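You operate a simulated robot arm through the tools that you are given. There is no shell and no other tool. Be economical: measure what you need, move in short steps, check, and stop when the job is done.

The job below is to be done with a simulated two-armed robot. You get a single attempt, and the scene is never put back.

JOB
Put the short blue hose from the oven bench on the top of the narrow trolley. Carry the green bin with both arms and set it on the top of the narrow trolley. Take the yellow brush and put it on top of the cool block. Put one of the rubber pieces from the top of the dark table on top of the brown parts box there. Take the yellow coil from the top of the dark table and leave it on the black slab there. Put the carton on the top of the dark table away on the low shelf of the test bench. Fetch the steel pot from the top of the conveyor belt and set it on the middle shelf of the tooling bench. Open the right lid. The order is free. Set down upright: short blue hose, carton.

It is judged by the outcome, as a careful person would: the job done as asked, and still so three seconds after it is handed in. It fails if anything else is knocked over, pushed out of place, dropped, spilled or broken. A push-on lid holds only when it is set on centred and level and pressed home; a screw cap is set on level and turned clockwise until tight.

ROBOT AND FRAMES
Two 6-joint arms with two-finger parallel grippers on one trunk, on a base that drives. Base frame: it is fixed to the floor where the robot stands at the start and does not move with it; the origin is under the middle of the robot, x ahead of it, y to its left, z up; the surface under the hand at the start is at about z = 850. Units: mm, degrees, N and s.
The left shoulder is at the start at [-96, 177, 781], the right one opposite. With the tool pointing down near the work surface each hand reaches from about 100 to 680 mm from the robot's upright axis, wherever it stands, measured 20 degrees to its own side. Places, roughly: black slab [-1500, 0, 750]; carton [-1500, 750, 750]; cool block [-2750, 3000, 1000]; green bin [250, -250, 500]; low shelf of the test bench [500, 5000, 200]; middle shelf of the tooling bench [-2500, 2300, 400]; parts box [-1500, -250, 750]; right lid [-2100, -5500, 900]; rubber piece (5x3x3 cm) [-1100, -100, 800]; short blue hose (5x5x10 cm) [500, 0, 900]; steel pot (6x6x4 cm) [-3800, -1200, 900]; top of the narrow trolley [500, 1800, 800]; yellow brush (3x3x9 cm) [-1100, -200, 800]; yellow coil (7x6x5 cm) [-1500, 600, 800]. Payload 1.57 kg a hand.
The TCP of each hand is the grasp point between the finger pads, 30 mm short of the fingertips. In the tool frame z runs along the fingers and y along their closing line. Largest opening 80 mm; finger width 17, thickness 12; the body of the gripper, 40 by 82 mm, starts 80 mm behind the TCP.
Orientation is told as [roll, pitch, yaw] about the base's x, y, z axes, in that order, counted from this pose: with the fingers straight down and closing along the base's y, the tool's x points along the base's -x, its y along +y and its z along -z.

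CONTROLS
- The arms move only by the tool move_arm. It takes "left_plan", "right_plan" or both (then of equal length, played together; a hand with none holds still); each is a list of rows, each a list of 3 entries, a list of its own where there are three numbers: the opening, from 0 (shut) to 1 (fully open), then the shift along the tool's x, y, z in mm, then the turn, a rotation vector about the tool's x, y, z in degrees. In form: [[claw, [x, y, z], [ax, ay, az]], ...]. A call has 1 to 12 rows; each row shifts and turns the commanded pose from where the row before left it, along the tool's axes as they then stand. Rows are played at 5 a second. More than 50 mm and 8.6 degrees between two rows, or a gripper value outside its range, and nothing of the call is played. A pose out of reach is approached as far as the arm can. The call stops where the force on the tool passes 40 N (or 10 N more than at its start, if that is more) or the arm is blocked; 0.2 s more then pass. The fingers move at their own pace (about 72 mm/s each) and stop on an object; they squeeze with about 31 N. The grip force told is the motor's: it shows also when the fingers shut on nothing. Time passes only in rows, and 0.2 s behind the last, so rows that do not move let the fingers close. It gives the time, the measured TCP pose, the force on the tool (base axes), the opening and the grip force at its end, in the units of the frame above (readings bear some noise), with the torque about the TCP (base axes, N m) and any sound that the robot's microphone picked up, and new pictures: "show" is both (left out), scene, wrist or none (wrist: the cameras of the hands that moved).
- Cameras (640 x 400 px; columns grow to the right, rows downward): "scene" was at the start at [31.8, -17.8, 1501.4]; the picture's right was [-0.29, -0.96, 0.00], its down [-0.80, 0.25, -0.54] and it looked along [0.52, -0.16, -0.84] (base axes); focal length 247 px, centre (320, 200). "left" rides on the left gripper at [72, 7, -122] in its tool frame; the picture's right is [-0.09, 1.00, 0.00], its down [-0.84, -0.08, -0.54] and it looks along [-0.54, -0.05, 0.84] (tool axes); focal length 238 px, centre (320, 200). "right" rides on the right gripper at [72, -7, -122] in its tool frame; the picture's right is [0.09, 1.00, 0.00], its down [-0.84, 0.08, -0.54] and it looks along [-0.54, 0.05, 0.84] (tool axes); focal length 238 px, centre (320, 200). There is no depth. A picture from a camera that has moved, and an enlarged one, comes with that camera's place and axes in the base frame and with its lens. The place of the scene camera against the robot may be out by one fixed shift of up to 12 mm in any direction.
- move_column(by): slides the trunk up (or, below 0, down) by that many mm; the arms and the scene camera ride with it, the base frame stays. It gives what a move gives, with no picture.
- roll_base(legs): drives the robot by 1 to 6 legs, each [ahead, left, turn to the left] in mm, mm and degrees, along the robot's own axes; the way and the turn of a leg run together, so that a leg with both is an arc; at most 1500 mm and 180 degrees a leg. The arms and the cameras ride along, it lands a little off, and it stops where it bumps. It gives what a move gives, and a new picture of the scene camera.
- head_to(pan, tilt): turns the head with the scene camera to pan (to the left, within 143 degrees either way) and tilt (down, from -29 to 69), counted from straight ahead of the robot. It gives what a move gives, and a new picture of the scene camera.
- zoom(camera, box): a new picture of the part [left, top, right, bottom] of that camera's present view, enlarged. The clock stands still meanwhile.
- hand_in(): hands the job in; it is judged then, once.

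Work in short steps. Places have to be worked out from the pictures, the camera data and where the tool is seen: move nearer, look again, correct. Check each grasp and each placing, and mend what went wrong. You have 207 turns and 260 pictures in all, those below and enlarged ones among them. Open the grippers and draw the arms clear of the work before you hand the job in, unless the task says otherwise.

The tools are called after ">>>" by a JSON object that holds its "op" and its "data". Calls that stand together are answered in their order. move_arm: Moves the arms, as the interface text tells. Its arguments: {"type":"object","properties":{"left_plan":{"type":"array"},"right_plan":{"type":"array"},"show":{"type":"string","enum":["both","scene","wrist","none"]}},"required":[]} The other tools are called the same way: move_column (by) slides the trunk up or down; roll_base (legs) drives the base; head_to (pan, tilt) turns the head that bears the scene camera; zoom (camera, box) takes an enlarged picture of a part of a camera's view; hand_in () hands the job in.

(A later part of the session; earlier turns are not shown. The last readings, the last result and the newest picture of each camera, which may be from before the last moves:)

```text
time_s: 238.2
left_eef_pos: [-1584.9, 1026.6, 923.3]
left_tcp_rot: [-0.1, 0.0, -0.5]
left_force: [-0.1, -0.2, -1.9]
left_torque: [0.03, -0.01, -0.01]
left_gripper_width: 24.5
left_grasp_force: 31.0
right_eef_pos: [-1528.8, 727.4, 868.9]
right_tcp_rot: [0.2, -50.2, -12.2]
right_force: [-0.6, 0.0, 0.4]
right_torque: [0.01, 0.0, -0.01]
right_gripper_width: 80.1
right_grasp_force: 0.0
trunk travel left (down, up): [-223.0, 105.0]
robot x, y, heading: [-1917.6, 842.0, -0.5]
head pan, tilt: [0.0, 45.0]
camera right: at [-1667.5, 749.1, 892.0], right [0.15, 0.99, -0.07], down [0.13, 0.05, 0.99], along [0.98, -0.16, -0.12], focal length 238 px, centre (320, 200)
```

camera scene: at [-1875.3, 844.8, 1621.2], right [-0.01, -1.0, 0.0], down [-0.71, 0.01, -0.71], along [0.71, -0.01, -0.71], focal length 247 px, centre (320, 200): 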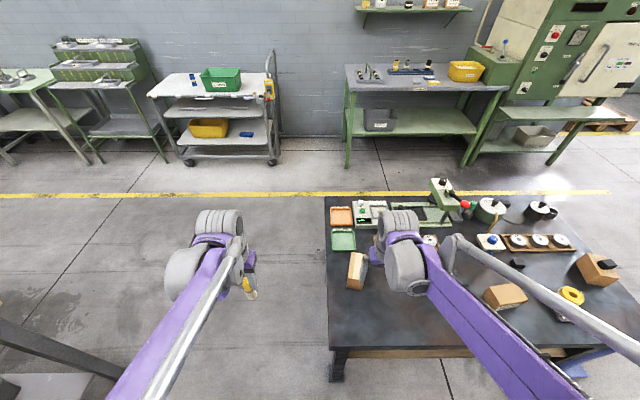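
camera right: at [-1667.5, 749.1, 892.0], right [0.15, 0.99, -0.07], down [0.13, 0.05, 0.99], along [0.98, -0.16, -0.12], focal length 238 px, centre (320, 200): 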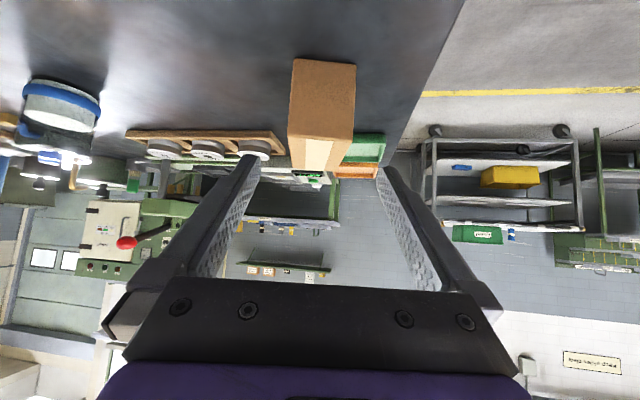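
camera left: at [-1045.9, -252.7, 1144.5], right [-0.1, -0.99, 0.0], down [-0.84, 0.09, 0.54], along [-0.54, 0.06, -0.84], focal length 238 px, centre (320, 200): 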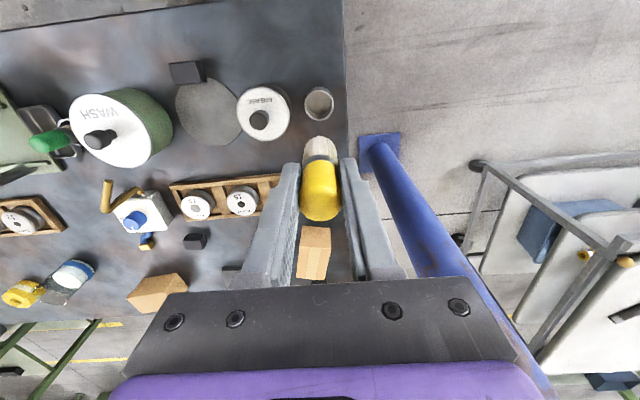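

Aligned with the carton. I advance along the tool axis and close.

>>> {"op": "move_arm", "data": {"right_plan": [[1, [0, 0, 45], [0, 0, 0]], [1, [0, 0, 45], [0, 0, 0]], [1, [0, 0, 38], [0, 0, 0]], [1, [0, 0, 0], [0, 0, 0]], [0, [0, 0, 0], [0, 0, 0]], [0, [0, 0, 0], [0, 0, 0]], [0, [0, 0, 0], [0, 0, 0]]], "show": "wrist"}}

```text
time_s: 239.8
left_eef_pos: [-1584.6, 1027.7, 923.7]
left_tcp_rot: [-0.1, 0.1, -0.5]
left_force: [0.3, -0.7, -0.7]
left_torque: [0.0, -0.01, -0.02]
left_gripper_width: 24.4
left_grasp_force: 31.3
right_eef_pos: [-1432.4, 708.0, 785.9]
right_tcp_rot: [0.2, -50.1, -12.2]
right_force: [-0.6, -1.2, -0.4]
right_torque: [-0.19, -0.17, -0.07]
right_gripper_width: 57.7
right_grasp_force: 31.4
trunk travel left (down, up): [-223.0, 105.0]
robot x, y, heading: [-1916.2, 842.8, -0.4]
head pan, tilt: [0.0, 45.0]
camera right: at [-1570.5, 729.7, 808.6], right [0.15, 0.99, -0.07], down [0.13, 0.05, 0.99], along [0.98, -0.16, -0.12], focal length 238 px, centre (320, 200)
```

right: 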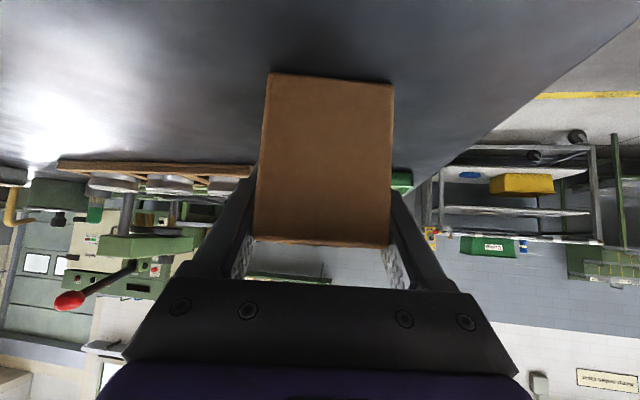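

Gripped. I lift with the trunk, then back away.

>>> {"op": "move_column", "data": {"by": 100}}

>>> {"op": "roll_base", "data": {"legs": [[-400, 0, 0]]}}

>>> {"op": "head_to", "data": {"pan": 60, "tilt": 20}}

```text
time_s: 241.1
left_eef_pos: [-1585.6, 1025.8, 1022.5]
left_tcp_rot: [0.0, 0.1, -0.6]
left_force: [-0.6, 0.2, -0.8]
left_torque: [-0.01, -0.02, 0.0]
left_gripper_width: 24.5
left_grasp_force: 31.0
right_eef_pos: [-1433.0, 706.1, 884.8]
right_tcp_rot: [0.2, -50.1, -12.2]
right_force: [-0.1, -0.4, -2.5]
right_torque: [0.02, 0.05, -0.03]
right_gripper_width: 57.6
right_grasp_force: 31.5
trunk travel left (down, up): [-323.0, 5.0]
robot x, y, heading: [-1915.9, 841.1, -0.6]
head pan, tilt: [0.0, 45.0]
```

```text
time_s: 243.6
left_eef_pos: [-1983.4, 1028.2, 1023.4]
left_tcp_rot: [-0.1, 0.0, -0.7]
left_force: [0.0, 0.7, -1.1]
left_torque: [-0.03, 0.03, -0.02]
left_gripper_width: 24.3
left_grasp_force: 31.1
right_eef_pos: [-1833.5, 710.4, 887.8]
right_tcp_rot: [0.2, -50.1, -12.3]
right_force: [1.4, 0.2, -3.5]
right_torque: [0.02, 0.01, -0.02]
right_gripper_width: 57.7
right_grasp_force: 31.0
trunk travel left (down, up): [-323.0, 5.0]
robot x, y, heading: [-2321.0, 847.9, -0.9]
head pan, tilt: [0.0, 45.0]
camera scene: at [-2274.8, 848.9, 1621.3], right [-0.01, -1.0, 0.0], down [-0.71, 0.01, -0.71], along [0.71, -0.01, -0.71], focal length 247 px, centre (320, 200)
```

scene: 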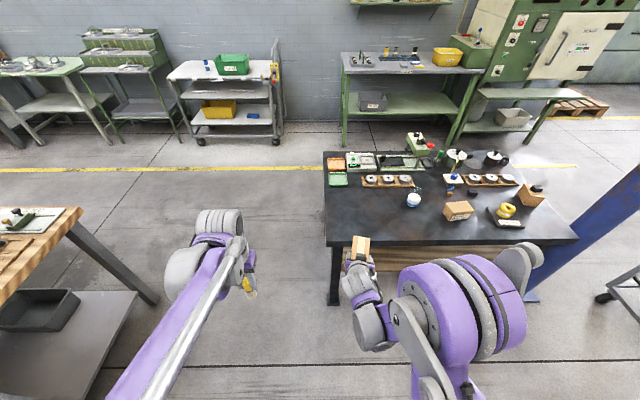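

```text
time_s: 244.9
left_eef_pos: [-1983.1, 1028.8, 1024.1]
left_tcp_rot: [-0.1, 0.1, -0.6]
left_force: [0.9, -0.7, -1.2]
left_torque: [-0.01, 0.0, 0.0]
left_gripper_width: 24.5
left_grasp_force: 31.2
right_eef_pos: [-1833.7, 708.5, 886.9]
right_tcp_rot: [0.1, -50.2, -12.4]
right_force: [-0.5, 0.5, -3.6]
right_torque: [0.03, 0.02, 0.03]
right_gripper_width: 58.0
right_grasp_force: 30.8
trunk travel left (down, up): [-323.0, 5.0]
robot x, y, heading: [-2321.8, 847.1, -0.5]
head pan, tilt: [60.0, 20.0]
camera scene: at [-2308.9, 929.9, 1659.8], right [0.86, -0.51, 0.0], down [-0.18, -0.29, -0.94], along [0.48, 0.81, -0.34], focal length 247 px, centre (320, 200)
```

scene: 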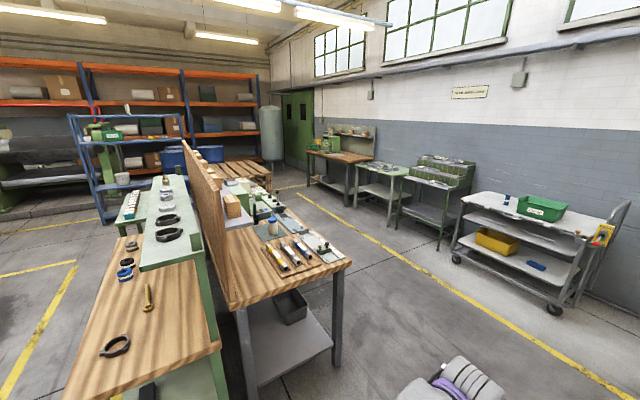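

I drive to the wall aisle and along it toward the test bench.

>>> {"op": "roll_base", "data": {"legs": [[0, 400, 0.5], [1200, 0, 0], [500, 0, 0], [0, 1300, 0], [0, 1200, 0]]}}

```text
time_s: 278.7
left_eef_pos: [-173.1, 3883.3, 1024.0]
left_tcp_rot: [-0.2, 0.0, -3.0]
left_force: [-0.4, 0.4, -0.2]
left_torque: [0.01, -0.01, -0.01]
left_gripper_width: 24.4
left_grasp_force: 30.9
right_eef_pos: [-34.7, 3556.8, 886.2]
right_tcp_rot: [0.2, -50.1, -14.8]
right_force: [-0.3, -0.4, -3.3]
right_torque: [-0.05, 0.07, 0.01]
right_gripper_width: 57.6
right_grasp_force: 31.3
trunk travel left (down, up): [-323.0, 5.0]
robot x, y, heading: [-511.5, 3715.7, -3.0]
head pan, tilt: [60.0, 20.0]
camera scene: at [-501.7, 3798.1, 1659.9], right [0.84, -0.55, 0.0], down [-0.19, -0.29, -0.94], along [0.51, 0.79, -0.34], focal length 247 px, centre (320, 200)
```

scene: 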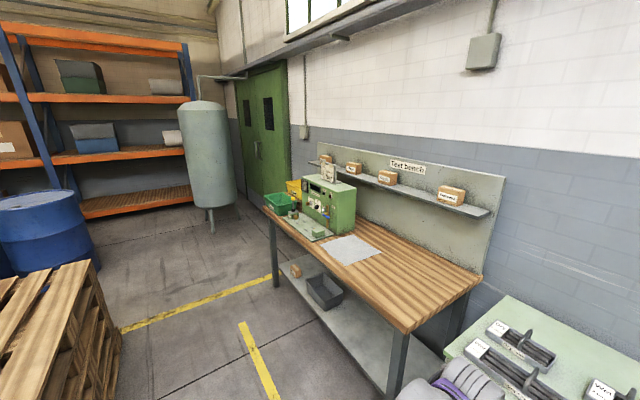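

Test bench front x≈175, y 4230..5730; low shelf is free around y 4400..5000. I straighten, move left and look straight at it.

>>> {"op": "roll_base", "data": {"legs": [[0, 0, 3], [-150, 1050, 0]]}}

>>> {"op": "head_to", "data": {"pan": 0, "tilt": 45}}

```text
time_s: 288.7
left_eef_pos: [-313.4, 4944.8, 1022.8]
left_tcp_rot: [0.0, 0.0, -1.3]
left_force: [-0.5, -0.3, -0.4]
left_torque: [-0.02, 0.01, -0.01]
left_gripper_width: 24.4
left_grasp_force: 30.8
right_eef_pos: [-168.9, 4621.7, 887.2]
right_tcp_rot: [0.1, -50.1, -13.3]
right_force: [-1.3, 0.2, -3.5]
right_torque: [0.07, -0.01, 0.01]
right_gripper_width: 57.9
right_grasp_force: 31.0
trunk travel left (down, up): [-323.0, 5.0]
robot x, y, heading: [-654.0, 4765.4, -1.4]
head pan, tilt: [60.0, 20.0]
camera scene: at [-640.4, 4849.0, 1659.9], right [0.85, -0.52, 0.0], down [-0.18, -0.29, -0.94], along [0.49, 0.8, -0.34], focal length 247 px, centre (320, 200)
```

scene: 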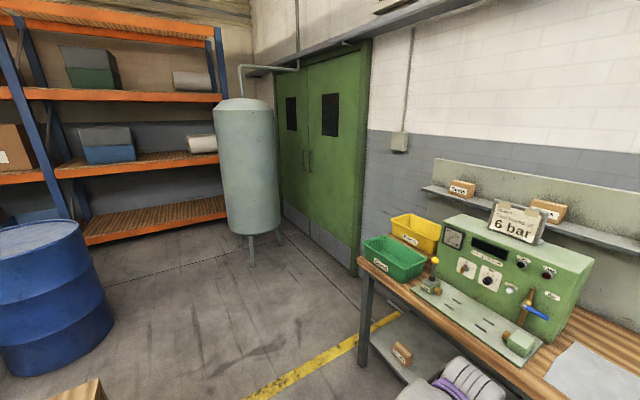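

```text
time_s: 290.0
left_eef_pos: [-313.7, 4943.8, 1023.5]
left_tcp_rot: [-0.2, 0.1, -1.4]
left_force: [-0.5, 0.6, -0.5]
left_torque: [-0.01, 0.02, 0.04]
left_gripper_width: 24.6
left_grasp_force: 31.1
right_eef_pos: [-169.6, 4621.9, 887.0]
right_tcp_rot: [0.2, -50.1, -13.2]
right_force: [-0.1, -0.7, -2.8]
right_torque: [0.0, 0.06, -0.02]
right_gripper_width: 58.0
right_grasp_force: 31.1
trunk travel left (down, up): [-323.0, 5.0]
robot x, y, heading: [-651.6, 4764.2, -1.6]
head pan, tilt: [0.0, 45.0]
camera scene: at [-607.7, 4767.5, 1621.2], right [-0.03, -1.0, 0.0], down [-0.71, 0.02, -0.71], along [0.71, -0.02, -0.71], focal length 247 px, centre (320, 200)
```

scene: 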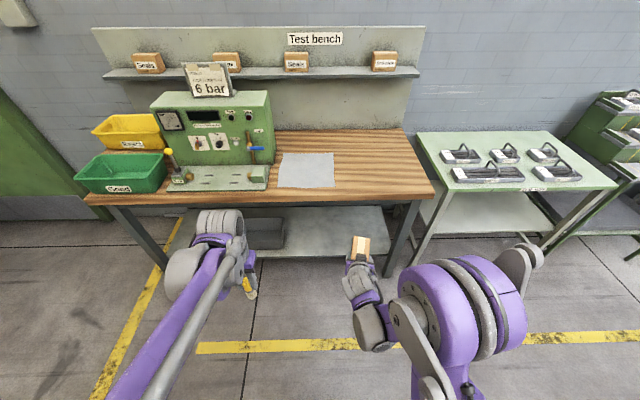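

I lower the trunk fully to view and reach the low shelf.

>>> {"op": "move_column", "data": {"by": -315}}

>>> {"op": "head_to", "data": {"pan": -10, "tilt": 40}}

>>> {"op": "zoom", "data": {"camera": "scene", "box": [160, 100, 480, 300]}}

```text
time_s: 293.1
left_eef_pos: [-313.8, 4943.5, 709.2]
left_tcp_rot: [-0.1, 0.1, -1.4]
left_force: [-0.1, -0.2, -0.6]
left_torque: [0.0, -0.02, 0.03]
left_gripper_width: 24.5
left_grasp_force: 31.0
right_eef_pos: [-168.0, 4622.7, 572.7]
right_tcp_rot: [0.2, -50.1, -13.2]
right_force: [1.1, 0.0, -4.1]
right_torque: [0.01, -0.01, 0.0]
right_gripper_width: 58.0
right_grasp_force: 30.7
trunk travel left (down, up): [-8.0, 320.0]
robot x, y, heading: [-653.8, 4767.2, -1.6]
head pan, tilt: [0.0, 45.0]
```

```text
time_s: 293.8
left_eef_pos: [-314.4, 4944.6, 708.0]
left_tcp_rot: [-0.1, 0.2, -1.4]
left_force: [0.2, 0.3, -0.5]
left_torque: [-0.02, -0.01, -0.01]
left_gripper_width: 24.3
left_grasp_force: 31.2
right_eef_pos: [-168.7, 4621.9, 572.6]
right_tcp_rot: [0.2, -50.0, -13.2]
right_force: [1.4, 0.6, -3.5]
right_torque: [-0.01, 0.01, 0.02]
right_gripper_width: 58.2
right_grasp_force: 31.4
trunk travel left (down, up): [-8.0, 320.0]
robot x, y, heading: [-652.7, 4765.9, -1.6]
head pan, tilt: [-10.0, 40.0]
camera scene: at [-553.6, 4751.4, 1304.6], right [-0.2, -0.98, 0.0], down [-0.63, 0.13, -0.77], along [0.75, -0.15, -0.64], focal length 247 px, centre (320, 200)
```

scene: 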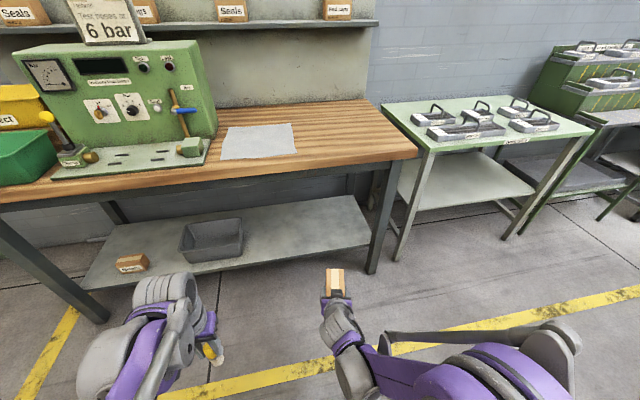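

```text
2.00 times, centred on (320, 200) of scene
camera zoom: at [-553.6, 4751.4, 1304.6], right [-0.2, -0.98, 0.0], down [-0.63, 0.13, -0.77], along [0.75, -0.15, -0.64], focal length 494 px, centre (320, 200)
```

zoom: 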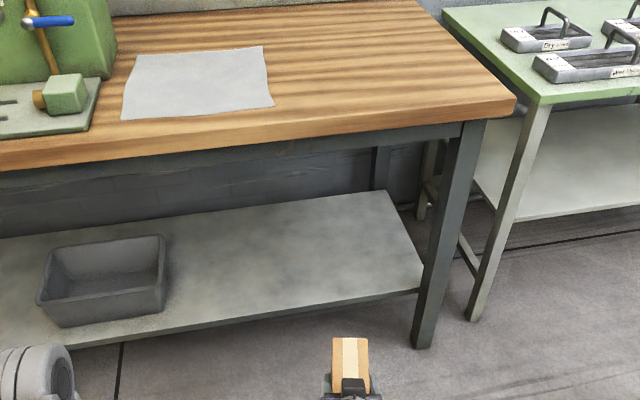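

Shelf is about z 250 with front edge x≈245. I lower the right hand to z≈345 and retract the left hand clear.

>>> {"op": "move_arm", "data": {"left_plan": [[0, [40, 10, 0], [0, 0, 0]], [0, [40, 10, 0], [0, 0, 0]], [0, [40, 10, 0], [0, 0, 0]], [0, [40, 10, 0], [0, 0, 0]], [0, [0, 0, 0], [0, 0, 0]], [0, [0, 0, 0], [0, 0, 0]]], "right_plan": [[0, [35.2, 0, 29.6], [0, 0, 0]], [0, [35.2, 0, 29.6], [0, 0, 0]], [0, [35.2, 0, 29.6], [0, 0, 0]], [0, [35.2, 0, 29.6], [0, 0, 0]], [0, [35.2, 0, 29.6], [0, 0, 0]], [0, [0, 0, 0], [0, 0, 0]]], "show": "scene"}}

```text
time_s: 295.2
left_eef_pos: [-473.3, 4986.8, 706.9]
left_tcp_rot: [-0.1, 0.1, -1.4]
left_force: [0.2, 0.1, -0.4]
left_torque: [-0.01, 0.02, 0.01]
left_gripper_width: 24.6
left_grasp_force: 30.8
right_eef_pos: [-138.0, 4626.1, 354.9]
right_tcp_rot: [0.2, -50.0, -13.2]
right_force: [-0.8, -0.5, -3.4]
right_torque: [0.01, 0.06, -0.03]
right_gripper_width: 57.8
right_grasp_force: 30.5
right hand out of reach, approached as far as the arm can: row 4, 5
trunk travel left (down, up): [-8.0, 320.0]
robot x, y, heading: [-655.7, 4768.5, -1.5]
head pan, tilt: [-10.0, 40.0]
camera scene: at [-553.7, 4751.3, 1304.6], right [-0.2, -0.98, 0.0], down [-0.63, 0.13, -0.77], along [0.75, -0.15, -0.64], focal length 247 px, centre (320, 200)
```

scene: 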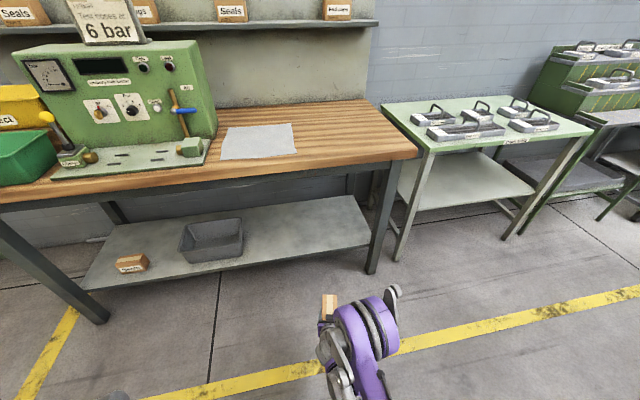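

Nearly at the arm's limit but the carton bottom (≈311) clears the shelf. I drive in partway and look.

>>> {"op": "roll_base", "data": {"legs": [[280, 0, 1.5]]}}

```text
time_s: 297.1
left_eef_pos: [-207.2, 4988.5, 707.1]
left_tcp_rot: [-0.1, 0.0, 0.2]
left_force: [1.1, -0.2, -1.4]
left_torque: [0.01, 0.04, 0.0]
left_gripper_width: 24.6
left_grasp_force: 30.9
right_eef_pos: [139.0, 4635.9, 354.9]
right_tcp_rot: [0.2, -49.9, -11.6]
right_force: [-0.7, -0.1, -3.3]
right_torque: [0.01, 0.04, -0.01]
right_gripper_width: 57.9
right_grasp_force: 30.9
trunk travel left (down, up): [-8.0, 320.0]
robot x, y, heading: [-377.6, 4763.1, 0.2]
head pan, tilt: [-10.0, 40.0]
camera scene: at [-280.8, 4750.5, 1304.6], right [-0.17, -0.98, 0.0], down [-0.63, 0.11, -0.77], along [0.75, -0.13, -0.64], focal length 247 px, centre (320, 200)
```

scene: 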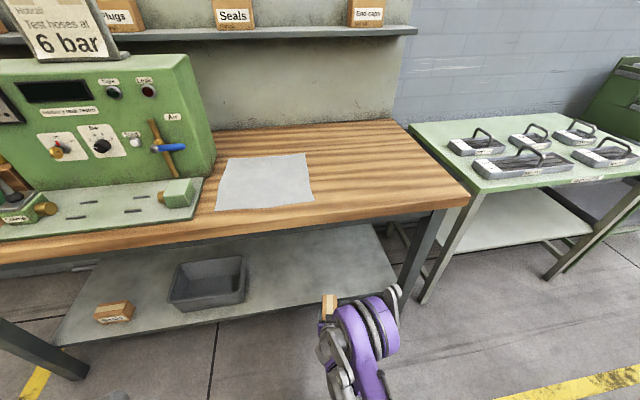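

The elbow is at roughly z 770, near the bench-top edge height, so I drive only 100 more and then extend the arm forward and down.

>>> {"op": "roll_base", "data": {"legs": [[100, 0, 0]]}}

>>> {"op": "move_arm", "data": {"right_plan": [[0, [-8, 0, 20], [0, 0, 0]], [0, [-8, 0, 20], [0, 0, 0]], [0, [-8, 0, 20], [0, 0, 0]], [0, [-4, 0, 15], [0, 0, 0]], [0, [0, 0, 0], [0, 0, 0]]], "show": "scene"}}

```text
time_s: 298.3
left_eef_pos: [-104.8, 4988.2, 707.1]
left_tcp_rot: [-0.1, 0.0, 0.1]
left_force: [0.0, 0.8, -1.2]
left_torque: [-0.03, 0.0, -0.02]
left_gripper_width: 24.4
left_grasp_force: 30.7
right_eef_pos: [240.7, 4637.0, 355.4]
right_tcp_rot: [0.2, -49.9, -11.6]
right_force: [0.6, -0.2, -3.7]
right_torque: [-0.03, 0.04, 0.0]
right_gripper_width: 57.9
right_grasp_force: 31.0
trunk travel left (down, up): [-8.0, 320.0]
robot x, y, heading: [-277.8, 4762.7, 0.4]
head pan, tilt: [-10.0, 40.0]
camera scene: at [-179.3, 4750.6, 1304.5], right [-0.17, -0.98, 0.0], down [-0.63, 0.11, -0.77], along [0.75, -0.13, -0.64], focal length 247 px, centre (320, 200)
```

scene: 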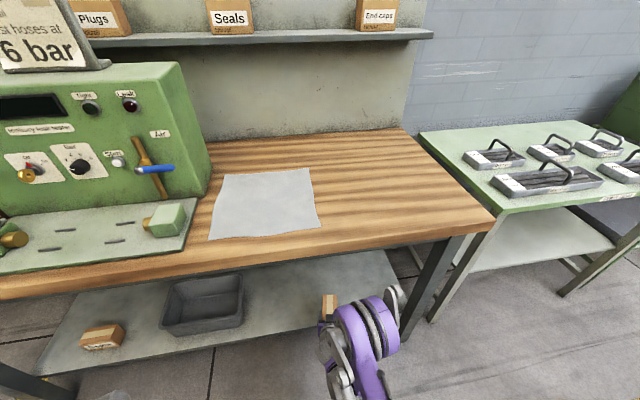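

```text
time_s: 299.5
left_eef_pos: [-105.2, 4988.2, 709.3]
left_tcp_rot: [-0.1, 0.2, 0.1]
left_force: [0.0, -0.1, -1.2]
left_torque: [0.0, 0.04, 0.0]
left_gripper_width: 24.3
left_grasp_force: 30.7
right_eef_pos: [313.0, 4621.2, 330.7]
right_tcp_rot: [0.2, -49.9, -11.7]
right_force: [1.1, -0.1, -3.0]
right_torque: [0.0, 0.06, -0.01]
right_gripper_width: 58.2
right_grasp_force: 31.2
trunk travel left (down, up): [-8.0, 320.0]
robot x, y, heading: [-273.0, 4757.9, 0.2]
head pan, tilt: [-10.0, 40.0]
camera scene: at [-179.8, 4750.6, 1304.6], right [-0.17, -0.98, 0.0], down [-0.63, 0.11, -0.77], along [0.75, -0.13, -0.64], focal length 247 px, centre (320, 200)
```

scene: 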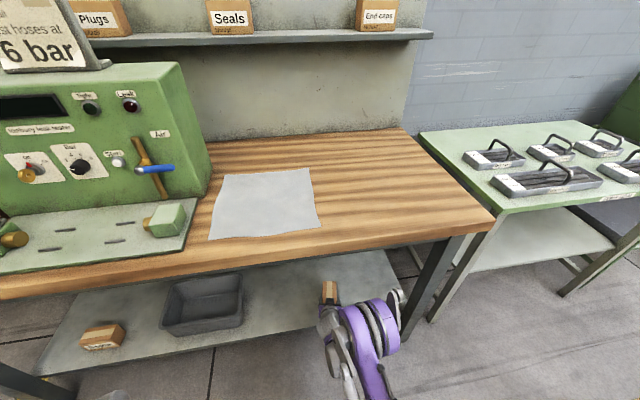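

Reach is fine. I extend 35 mm further in, then lower gently.

>>> {"op": "move_arm", "data": {"right_plan": [[0, [-22.5, 0, 26.8], [0, 0, 0]], [0, [7.7, 0, 6.4], [0, 0, 0]], [0, [3.1, 0, 2.6], [0, 0, 0]], [0, [3.1, 0, 2.6], [0, 0, 0]], [0, [3.1, 0, 2.6], [0, 0, 0]], [0, [2.3, 0, 1.9], [0, 0, 0]], [0, [2.3, 0, 1.9], [0, 0, 0]], [0, [2.3, 0, 1.9], [0, 0, 0]]], "show": "wrist"}}

```text
time_s: 301.3
left_eef_pos: [-106.6, 4988.0, 708.5]
left_tcp_rot: [-0.2, 0.1, 0.1]
left_force: [0.5, -0.4, -0.3]
left_torque: [-0.01, -0.01, 0.0]
left_gripper_width: 24.3
left_grasp_force: 31.1
right_eef_pos: [349.0, 4614.5, 300.4]
right_tcp_rot: [0.2, -49.9, -11.7]
right_force: [-0.5, 0.2, -3.5]
right_torque: [0.01, 0.04, 0.01]
right_gripper_width: 57.7
right_grasp_force: 31.2
trunk travel left (down, up): [-8.0, 320.0]
robot x, y, heading: [-276.9, 4763.5, 0.3]
head pan, tilt: [-10.0, 40.0]
camera right: at [210.1, 4636.1, 321.3], right [0.14, 0.99, -0.07], down [0.14, 0.05, 0.99], along [0.98, -0.15, -0.13], focal length 238 px, centre (320, 200)
```

right: 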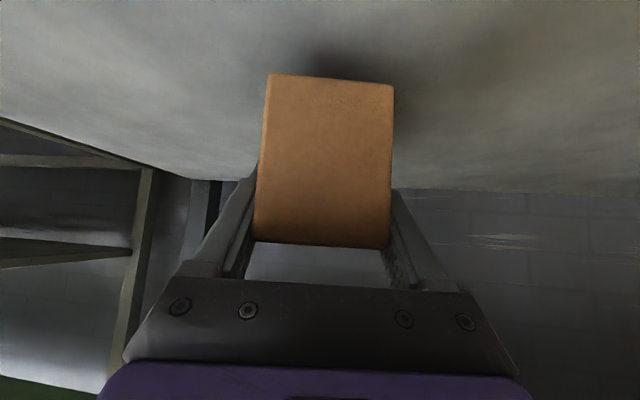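

Carton is over the shelf, still above it. I keep lowering.

>>> {"op": "move_arm", "data": {"right_plan": [[0, [3.1, 0, 2.6], [0, 0, 0]], [0, [3.1, 0, 2.6], [0, 0, 0]], [0, [2.3, 0, 1.9], [0, 0, 0]], [0, [2.3, 0, 1.9], [0, 0, 0]], [0, [2.3, 0, 1.9], [0, 0, 0]], [0, [2.3, 0, 1.9], [0, 0, 0]], [0, [2.3, 0, 1.9], [0, 0, 0]], [0, [2.3, 0, 1.9], [0, 0, 0]]], "show": "none"}}

>>> {"op": "move_arm", "data": {"right_plan": [[0, [2.3, 0, 1.9], [0, 0, 0]], [0, [2.3, 0, 1.9], [0, 0, 0]], [0, [2.3, 0, 1.9], [0, 0, 0]], [0, [2.3, 0, 1.9], [0, 0, 0]], [0, [2.3, 0, 1.9], [0, 0, 0]], [0, [2.3, 0, 1.9], [0, 0, 0]], [0, [2.3, 0, 1.9], [0, 0, 0]], [0, [2.3, 0, 1.9], [0, 0, 0]]], "show": "wrist"}}

```text
time_s: 303.1
left_eef_pos: [-105.7, 4987.7, 707.7]
left_tcp_rot: [-0.1, 0.1, 0.1]
left_force: [-0.2, 0.5, -0.7]
left_torque: [0.0, -0.04, 0.02]
left_gripper_width: 24.4
left_grasp_force: 30.8
right_eef_pos: [347.0, 4614.1, 272.3]
right_tcp_rot: [0.3, -49.9, -11.5]
right_force: [0.2, -0.2, -2.9]
right_torque: [-0.02, 0.11, 0.01]
right_gripper_width: 57.9
right_grasp_force: 31.3
trunk travel left (down, up): [-8.0, 320.0]
robot x, y, heading: [-279.5, 4761.8, -0.1]
head pan, tilt: [-10.0, 40.0]
```

```text
time_s: 304.9
left_eef_pos: [-107.3, 4987.9, 707.3]
left_tcp_rot: [-0.2, 0.1, 0.0]
left_force: [-0.4, -0.8, -0.5]
left_torque: [-0.02, 0.02, 0.03]
left_gripper_width: 24.6
left_grasp_force: 30.9
right_eef_pos: [347.5, 4613.5, 250.6]
right_tcp_rot: [0.0, -50.2, -11.5]
right_force: [-6.7, -0.7, 20.1]
right_torque: [0.16, 0.88, 0.09]
right_gripper_width: 57.9
right_grasp_force: 31.0
trunk travel left (down, up): [-8.0, 320.0]
robot x, y, heading: [-275.7, 4760.9, 0.0]
head pan, tilt: [-10.0, 40.0]
stopped in row 8 (right hand): the force on the tool passed its limit at 41 N (the readings are from after the stop); the commanded pose is now the measured one
camera right: at [209.2, 4634.7, 273.4], right [0.14, 0.99, -0.07], down [0.13, 0.05, 0.99], along [0.98, -0.15, -0.12], focal length 238 px, centre (320, 200)
```

right: 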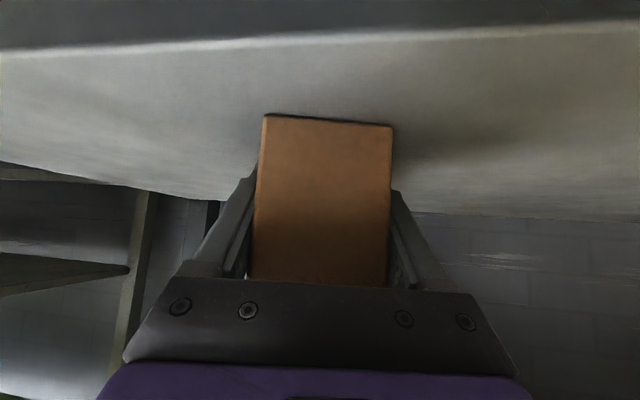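

Contact with the shelf. I ease up 3 mm, open and withdraw along the tool axis.

>>> {"op": "move_arm", "data": {"right_plan": [[0, [-2.3, 0, -1.9], [0, 0, 0]], [0.85, [0, 0, 0], [0, 0, 0]], [0.85, [0, 0, 0], [0, 0, 0]], [0.85, [0, 0, -30], [0, 0, 0]], [0.85, [0, 0, -45], [0, 0, 0]], [0.85, [0, 0, -45], [0, 0, 0]]], "show": "both"}}

```text
time_s: 306.3
left_eef_pos: [-106.5, 4989.4, 708.2]
left_tcp_rot: [-0.1, 0.0, 0.1]
left_force: [0.4, -0.6, -0.4]
left_torque: [0.02, -0.02, 0.0]
left_gripper_width: 24.5
left_grasp_force: 31.3
right_eef_pos: [259.2, 4633.0, 329.1]
right_tcp_rot: [0.1, -50.0, -11.7]
right_force: [-0.2, 1.2, 0.7]
right_torque: [0.01, 0.01, 0.0]
right_gripper_width: 68.1
right_grasp_force: 0.1
trunk travel left (down, up): [-8.0, 320.0]
robot x, y, heading: [-279.7, 4762.7, 0.1]
head pan, tilt: [-10.0, 40.0]
camera scene: at [-180.3, 4750.7, 1304.6], right [-0.17, -0.98, 0.0], down [-0.63, 0.11, -0.77], along [0.75, -0.13, -0.64], focal length 247 px, centre (320, 200)
camera right: at [120.3, 4653.6, 351.9], right [0.14, 0.99, -0.07], down [0.13, 0.05, 0.99], along [0.98, -0.15, -0.13], focal length 238 px, centre (320, 200)
```

scene: 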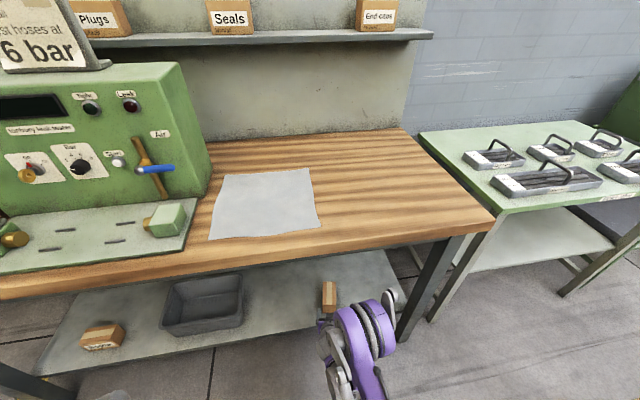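
right: 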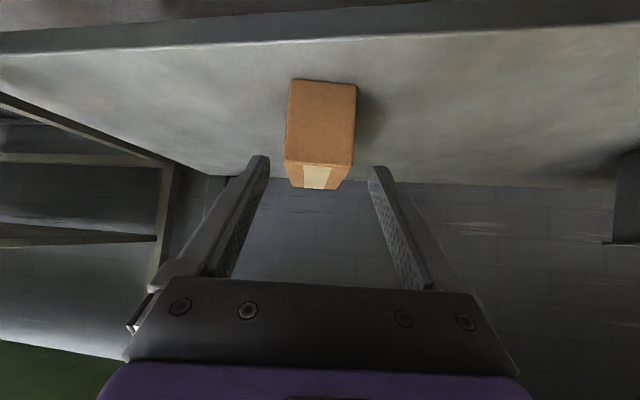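

Carton stands upright on the low shelf. I back off, raise the trunk, and restore the right hand to pointing down.

>>> {"op": "roll_base", "data": {"legs": [[-370, 0, 0]]}}

>>> {"op": "move_column", "data": {"by": 250}}

>>> {"op": "move_arm", "data": {"right_plan": [[0.85, [-20, 0, -35], [0, 8.4, 0]], [0.85, [-20, 0, -35], [0, 8.4, 0]], [0.85, [-20, 0, -35], [0, 8.4, 0]], [0.85, [-20, 0, -35], [0, 8.4, 0]], [0.85, [0, 0, -35], [0, 8.4, 0]], [0.85, [0, 0, -35], [0, 8, 0]], [0.85, [0, 0, -35], [0, 0, -5.8]], [0.85, [0, 0, -35], [0, 0, -5.8]]], "show": "none"}}

```text
time_s: 308.7
left_eef_pos: [-472.1, 4988.0, 708.0]
left_tcp_rot: [-0.1, 0.0, -0.2]
left_force: [-0.3, -0.2, -0.3]
left_torque: [0.0, 0.02, 0.02]
left_gripper_width: 24.2
left_grasp_force: 31.0
right_eef_pos: [-110.9, 4630.4, 327.7]
right_tcp_rot: [0.1, -50.0, -11.8]
right_force: [-0.2, -0.6, -0.2]
right_torque: [-0.01, 0.01, -0.04]
right_gripper_width: 68.1
right_grasp_force: 0.1
trunk travel left (down, up): [-8.0, 320.0]
robot x, y, heading: [-646.7, 4761.6, 0.1]
head pan, tilt: [-10.0, 40.0]
camera scene: at [-548.4, 4750.7, 1304.6], right [-0.18, -0.98, 0.0], down [-0.63, 0.11, -0.77], along [0.75, -0.14, -0.64], focal length 247 px, centre (320, 200)
```

scene: 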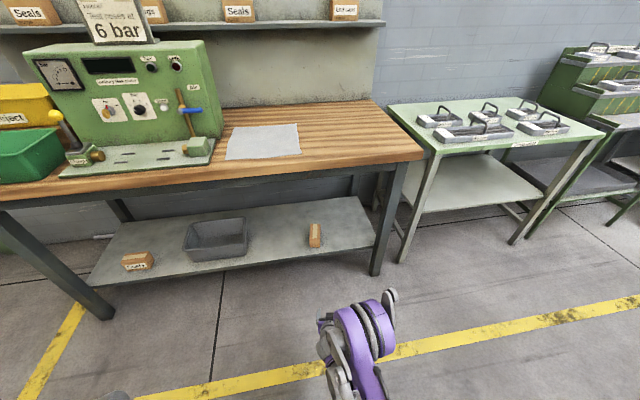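

```text
time_s: 311.3
left_eef_pos: [-472.6, 4987.3, 958.1]
left_tcp_rot: [-0.1, 0.1, -0.1]
left_force: [0.3, -0.5, -0.4]
left_torque: [0.0, 0.02, 0.01]
left_gripper_width: 24.3
left_grasp_force: 30.8
right_eef_pos: [-89.2, 4631.0, 593.3]
right_tcp_rot: [0.5, -51.3, -12.1]
right_force: [-0.3, 0.1, 0.8]
right_torque: [-0.01, 0.02, 0.02]
right_gripper_width: 68.0
right_grasp_force: 0.1
trunk travel left (down, up): [-258.0, 70.0]
robot x, y, heading: [-643.5, 4764.1, -0.2]
head pan, tilt: [-10.0, 40.0]
```

```text
time_s: 313.1
left_eef_pos: [-473.4, 4987.7, 959.4]
left_tcp_rot: [-0.1, 0.0, -0.3]
left_force: [-0.4, -0.6, -0.8]
left_torque: [0.02, 0.03, -0.01]
left_gripper_width: 24.6
left_grasp_force: 31.1
right_eef_pos: [-129.5, 4639.2, 886.9]
right_tcp_rot: [0.1, -1.4, -0.1]
right_force: [-0.4, 0.3, 0.4]
right_torque: [-0.02, 0.0, 0.01]
right_gripper_width: 68.0
right_grasp_force: 0.2
trunk travel left (down, up): [-258.0, 70.0]
robot x, y, heading: [-642.4, 4765.0, 0.0]
head pan, tilt: [-10.0, 40.0]
```

I retract the right hand and drive back down the aisle.

>>> {"op": "move_arm", "data": {"right_plan": [[0.85, [40, 0, -25], [0, 0, 0]], [0.85, [40, 0, -25], [0, 0, 0]], [0.85, [40, 0, -25], [0, 0, 0]], [0.85, [30, 0, -30], [0, 0, 0]]], "show": "none"}}

>>> {"op": "roll_base", "data": {"legs": [[0, -1200, 0], [0, -1150, 0], [0, -1080, 0]]}}

```text
time_s: 314.1
left_eef_pos: [-473.9, 4988.0, 958.2]
left_tcp_rot: [0.0, 0.0, -0.2]
left_force: [0.3, -0.2, -0.4]
left_torque: [-0.01, -0.03, 0.03]
left_gripper_width: 24.3
left_grasp_force: 30.8
right_eef_pos: [-286.0, 4638.9, 988.0]
right_tcp_rot: [-0.1, -1.5, -0.1]
right_force: [-0.6, -0.3, -0.3]
right_torque: [0.0, 0.01, 0.03]
right_gripper_width: 68.4
right_grasp_force: 0.0
trunk travel left (down, up): [-258.0, 70.0]
robot x, y, heading: [-645.8, 4764.7, -0.5]
head pan, tilt: [-10.0, 40.0]
```

```text
time_s: 344.2
left_eef_pos: [-492.6, 1557.4, 958.9]
left_tcp_rot: [-0.1, 0.0, -0.1]
left_force: [0.6, 0.1, -0.1]
left_torque: [0.01, 0.0, 0.02]
left_gripper_width: 24.6
left_grasp_force: 30.9
right_eef_pos: [-303.5, 1209.2, 987.1]
right_tcp_rot: [0.0, -1.4, -0.1]
right_force: [0.8, 0.1, 0.5]
right_torque: [-0.01, -0.03, -0.01]
right_gripper_width: 67.9
right_grasp_force: 0.0
trunk travel left (down, up): [-258.0, 70.0]
robot x, y, heading: [-665.7, 1331.2, -0.1]
head pan, tilt: [-10.0, 40.0]
camera scene: at [-617.5, 1319.8, 1558.8], right [-0.18, -0.98, 0.0], down [-0.63, 0.11, -0.77], along [0.75, -0.13, -0.64], focal length 247 px, centre (320, 200)
```

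scene: 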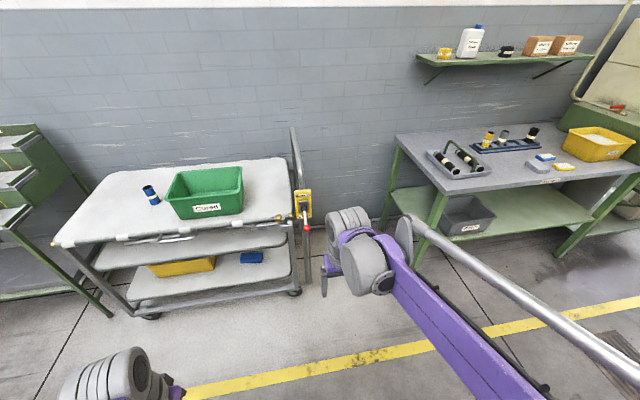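

>>> {"op": "roll_base", "data": {"legs": [[-1200, 0, 0], [-1100, 0, 0]]}}

>>> {"op": "head_to", "data": {"pan": 75, "tilt": 25}}

>>> {"op": "head_to", "data": {"pan": 140, "tilt": 25}}

```text
time_s: 355.5
left_eef_pos: [-2787.9, 1574.2, 958.1]
left_tcp_rot: [-0.1, -0.1, -0.4]
left_force: [0.3, 1.0, -1.1]
left_torque: [-0.02, -0.02, 0.0]
left_gripper_width: 24.4
left_grasp_force: 31.3
right_eef_pos: [-2599.7, 1224.0, 986.9]
right_tcp_rot: [0.1, -1.5, -0.5]
right_force: [0.5, 0.4, -0.5]
right_torque: [-0.02, 0.0, -0.03]
right_gripper_width: 68.1
right_grasp_force: 0.1
trunk travel left (down, up): [-258.0, 70.0]
robot x, y, heading: [-2961.7, 1348.1, -0.5]
head pan, tilt: [-10.0, 40.0]
camera scene: at [-2913.1, 1337.6, 1558.8], right [-0.18, -0.98, 0.0], down [-0.63, 0.12, -0.77], along [0.75, -0.14, -0.64], focal length 247 px, centre (320, 200)
```

scene: 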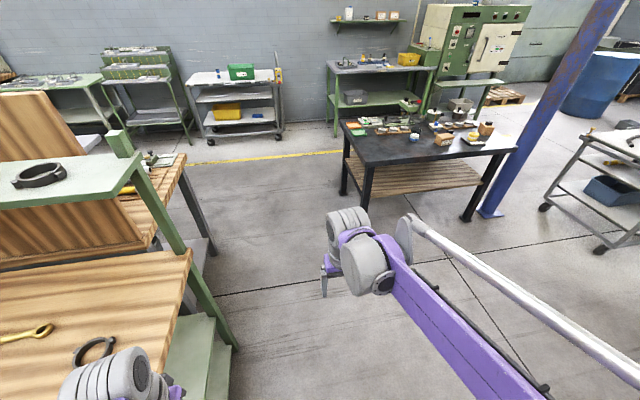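

```text
time_s: 357.1
left_eef_pos: [-2787.7, 1574.0, 958.6]
left_tcp_rot: [-0.1, 0.1, -0.4]
left_force: [-1.1, -1.4, -0.4]
left_torque: [-0.04, -0.02, 0.04]
left_gripper_width: 24.7
left_grasp_force: 32.2
right_eef_pos: [-2599.4, 1224.7, 988.5]
right_tcp_rot: [0.0, -1.4, -0.3]
right_force: [-0.7, -0.1, 0.4]
right_torque: [-0.01, 0.0, -0.01]
right_gripper_width: 68.1
right_grasp_force: 0.1
trunk travel left (down, up): [-258.0, 70.0]
robot x, y, heading: [-2961.3, 1351.3, -0.4]
head pan, tilt: [75.0, 25.0]
camera scene: at [-2972.0, 1441.7, 1582.1], right [0.96, -0.27, 0.0], down [-0.11, -0.41, -0.91], along [0.24, 0.87, -0.42], focal length 247 px, centre (320, 200)
```

scene: 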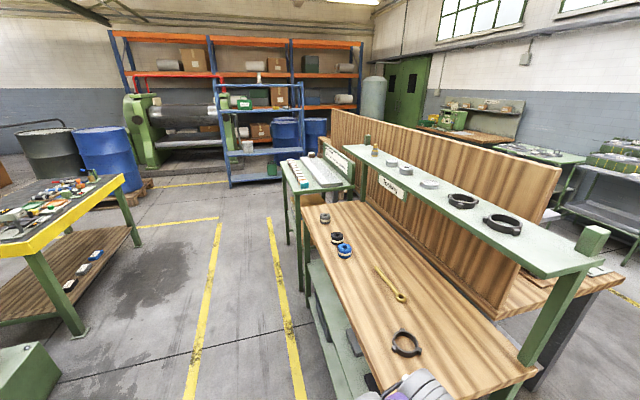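

```text
time_s: 358.4
left_eef_pos: [-2787.2, 1573.5, 957.6]
left_tcp_rot: [0.0, 0.0, -0.4]
left_force: [0.3, -0.7, -1.4]
left_torque: [0.0, -0.01, -0.02]
left_gripper_width: 24.3
left_grasp_force: 30.7
right_eef_pos: [-2600.8, 1224.7, 987.2]
right_tcp_rot: [0.0, -1.4, -0.3]
right_force: [0.4, 0.4, 0.1]
right_torque: [0.02, 0.0, -0.05]
right_gripper_width: 68.1
right_grasp_force: 0.0
trunk travel left (down, up): [-258.0, 70.0]
robot x, y, heading: [-2963.4, 1350.8, -0.2]
head pan, tilt: [140.0, 25.0]
camera scene: at [-3066.7, 1412.7, 1582.1], right [0.65, 0.76, 0.0], down [0.32, -0.27, -0.91], along [-0.69, 0.59, -0.42], focal length 247 px, centre (320, 200)
```

scene: 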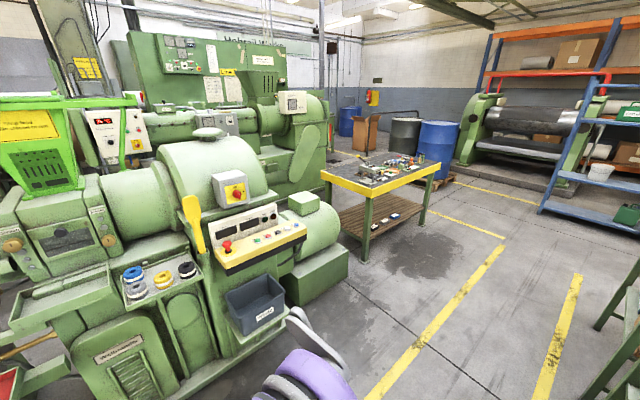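

Tooling bench runs along x≈−2700 front from y 1750, and the cool block stands on the next table near y 3000. I back off and move along.

>>> {"op": "roll_base", "data": {"legs": [[-200, 0, 0], [0, 1000, 0], [0, 600, 0]]}}

>>> {"op": "head_to", "data": {"pan": 20, "tilt": 35}}

```text
time_s: 374.2
left_eef_pos: [-2940.6, 3185.2, 957.6]
left_tcp_rot: [-0.1, 0.0, -1.9]
left_force: [0.1, -0.2, -0.7]
left_torque: [0.0, -0.02, 0.02]
left_gripper_width: 24.5
left_grasp_force: 30.8
right_eef_pos: [-2764.4, 2830.4, 987.7]
right_tcp_rot: [0.1, -1.4, -1.9]
right_force: [-0.7, -0.1, -0.8]
right_torque: [0.0, 0.02, 0.02]
right_gripper_width: 68.3
right_grasp_force: 0.0
trunk travel left (down, up): [-258.0, 70.0]
robot x, y, heading: [-3123.6, 2966.6, -1.8]
head pan, tilt: [140.0, 25.0]
camera scene: at [-3225.5, 3032.1, 1582.1], right [0.67, 0.74, 0.0], down [0.31, -0.28, -0.91], along [-0.67, 0.61, -0.42], focal length 247 px, centre (320, 200)
```

scene: 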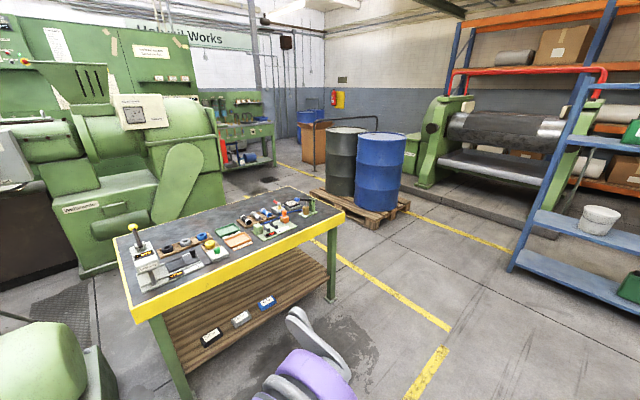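

```text
time_s: 376.2
left_eef_pos: [-2942.6, 3185.2, 958.4]
left_tcp_rot: [-0.2, 0.0, -1.9]
left_force: [0.1, 0.5, 0.0]
left_torque: [-0.02, 0.0, -0.01]
left_gripper_width: 24.6
left_grasp_force: 31.0
right_eef_pos: [-2764.0, 2831.1, 987.6]
right_tcp_rot: [0.0, -1.4, -2.0]
right_force: [0.6, -0.1, 0.1]
right_torque: [0.0, -0.03, 0.0]
right_gripper_width: 68.0
right_grasp_force: 0.1
trunk travel left (down, up): [-258.0, 70.0]
robot x, y, heading: [-3117.4, 2967.0, -2.1]
head pan, tilt: [20.0, 35.0]
camera scene: at [-3073.3, 2997.7, 1566.3], right [0.31, -0.95, 0.0], down [-0.55, -0.18, -0.82], along [0.78, 0.25, -0.57], focal length 247 px, centre (320, 200)
```

scene: 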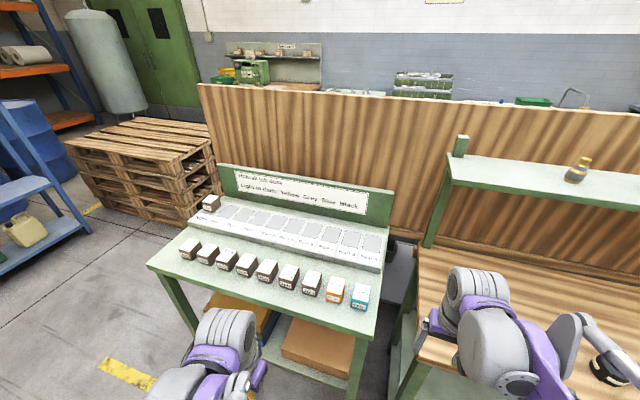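

I zoom on the block table to identify the cool block.

>>> {"op": "zoom", "data": {"camera": "scene", "box": [150, 160, 400, 316]}}

>>> {"op": "zoom", "data": {"camera": "scene", "box": [290, 240, 390, 316]}}

```text
2.56 times, centred on (275, 238) of scene
camera zoom: at [-3073.3, 2997.7, 1566.3], right [0.31, -0.95, 0.0], down [-0.55, -0.18, -0.82], along [0.78, 0.25, -0.57], focal length 632 px, centre (435, 103)
```

zoom: 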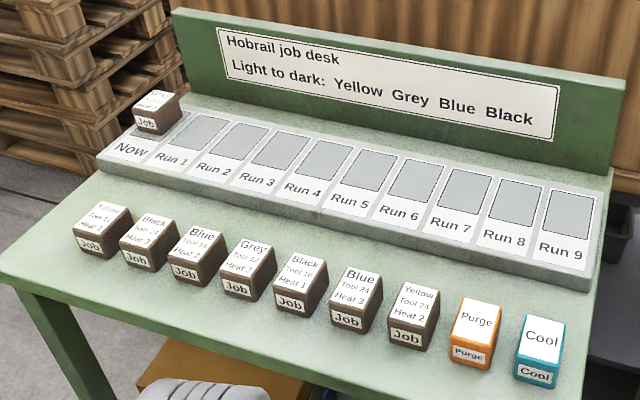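

```text
5.26 times, centred on (340, 278) of scene
camera zoom: at [-3073.3, 2997.7, 1566.3], right [0.31, -0.95, 0.0], down [-0.55, -0.18, -0.82], along [0.78, 0.25, -0.57], focal length 1299 px, centre (215, -210)
```

zoom: 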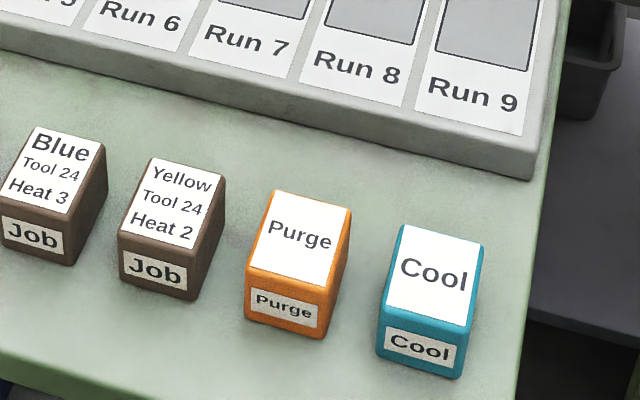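

The teal "Cool" block is the target. I raise the trunk, square up, and bring the brush near it at height.

>>> {"op": "move_column", "data": {"by": 68}}

>>> {"op": "roll_base", "data": {"legs": [[0, 0, 2]]}}

>>> {"op": "move_arm", "data": {"left_plan": [[0, [0, 0, -40], [0, 0, 0]], [0, [0, -40, -20], [0, 0, 0]], [0, [-40, -25, 0], [0, 0, 0]], [0, [-40, -25, 0], [0, 0, 0]], [0, [-40, -25, 0], [0, 0, 0]], [0, [-40, -20, 0], [0, 0, 0]], [0, [0, 0, 0], [0, 0, 0]]], "show": "wrist"}}

```text
time_s: 377.2
left_eef_pos: [-2941.3, 3185.2, 1026.1]
left_tcp_rot: [-0.1, 0.0, -1.9]
left_force: [-0.9, -0.8, -0.6]
left_torque: [-0.03, -0.02, 0.0]
left_gripper_width: 24.2
left_grasp_force: 30.7
right_eef_pos: [-2764.3, 2831.0, 1055.0]
right_tcp_rot: [0.1, -1.5, -2.0]
right_force: [0.0, 0.0, 0.1]
right_torque: [0.01, -0.03, 0.0]
right_gripper_width: 67.7
right_grasp_force: 0.1
trunk travel left (down, up): [-326.0, 2.0]
robot x, y, heading: [-3121.6, 2965.8, -2.0]
head pan, tilt: [20.0, 35.0]
```

```text
time_s: 378.0
left_eef_pos: [-2949.5, 3191.6, 1026.4]
left_tcp_rot: [-0.2, 0.0, 0.1]
left_force: [-0.2, 0.0, -0.4]
left_torque: [0.01, 0.01, -0.02]
left_gripper_width: 24.0
left_grasp_force: 30.6
right_eef_pos: [-2759.5, 2844.2, 1056.1]
right_tcp_rot: [-0.1, -1.3, 0.2]
right_force: [-0.8, 0.2, 0.4]
right_torque: [0.0, 0.02, 0.01]
right_gripper_width: 67.9
right_grasp_force: 0.0
trunk travel left (down, up): [-326.0, 2.0]
robot x, y, heading: [-3120.4, 2965.4, 0.1]
head pan, tilt: [20.0, 35.0]
camera scene: at [-3077.4, 2999.3, 1638.5], right [0.34, -0.94, 0.0], down [-0.54, -0.2, -0.82], along [0.77, 0.28, -0.57], focal length 247 px, centre (320, 200)
```

scene: 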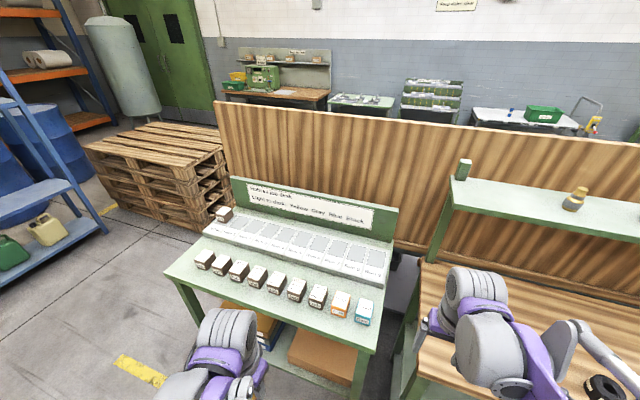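

```text
time_s: 379.6
left_eef_pos: [-2787.5, 3059.6, 1086.5]
left_tcp_rot: [-0.1, 0.0, 0.2]
left_force: [0.3, 0.2, -0.1]
left_torque: [-0.04, -0.01, 0.03]
left_gripper_width: 24.3
left_grasp_force: 31.0
right_eef_pos: [-2760.3, 2845.0, 1055.6]
right_tcp_rot: [0.0, -1.5, 0.1]
right_force: [-0.7, 0.2, -0.3]
right_torque: [-0.02, 0.03, 0.02]
right_gripper_width: 67.9
right_grasp_force: 0.1
trunk travel left (down, up): [-326.0, 2.0]
robot x, y, heading: [-3120.7, 2966.3, -0.0]
head pan, tilt: [20.0, 35.0]
camera left: at [-2860.7, 3065.3, 1207.3], right [0.09, 1.0, 0.0], down [0.84, -0.08, 0.54], along [0.54, -0.05, -0.84], focal length 238 px, centre (320, 200)
```

left: 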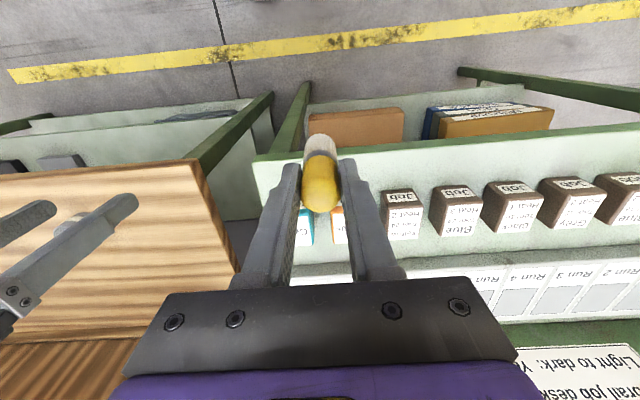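

I use the right wrist camera for a stereo view of the block.

>>> {"op": "move_arm", "data": {"left_plan": [[0, [40, 20, 0], [0, 0, 0]], [0, [40, 20, 0], [0, 0, 0]]], "right_plan": [[0.85, [20, 40, 0], [0, 0, 0]], [0.85, [40, 0, 0], [0, 0, 0]]], "show": "wrist"}}

```text
time_s: 380.2
left_eef_pos: [-2872.0, 3096.5, 1085.0]
left_tcp_rot: [0.0, -0.1, 0.1]
left_force: [-1.0, -0.9, -1.8]
left_torque: [0.01, 0.0, -0.01]
left_gripper_width: 24.2
left_grasp_force: 31.3
right_eef_pos: [-2825.4, 2884.1, 1055.2]
right_tcp_rot: [0.0, -1.6, 0.1]
right_force: [-1.1, 0.2, -0.2]
right_torque: [0.02, -0.01, 0.03]
right_gripper_width: 68.0
right_grasp_force: 0.0
trunk travel left (down, up): [-326.0, 2.0]
robot x, y, heading: [-3124.6, 2968.5, -0.0]
head pan, tilt: [20.0, 35.0]
camera right: at [-2901.1, 2877.1, 1175.6], right [-0.09, 1.0, 0.0], down [0.82, 0.08, 0.56], along [0.56, 0.05, -0.83], focal length 238 px, centre (320, 200)
camera left: at [-2944.3, 3102.4, 1206.3], right [0.09, 1.0, 0.0], down [0.84, -0.08, 0.54], along [0.54, -0.05, -0.84], focal length 238 px, centre (320, 200)
```

right: 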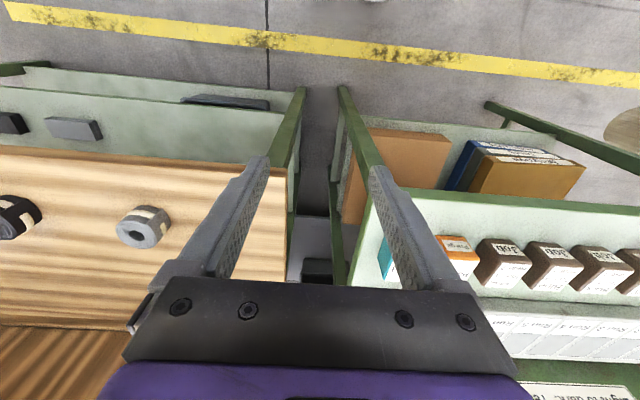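
left: 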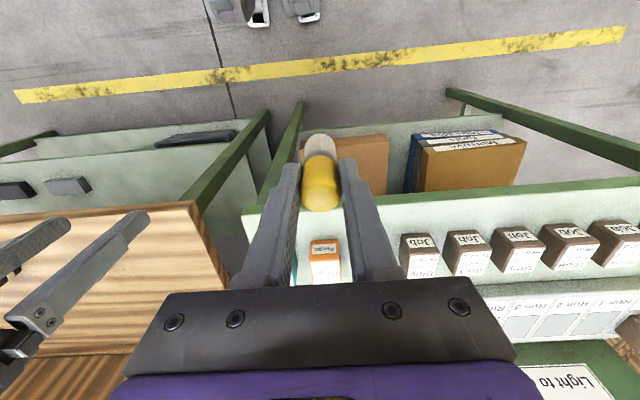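

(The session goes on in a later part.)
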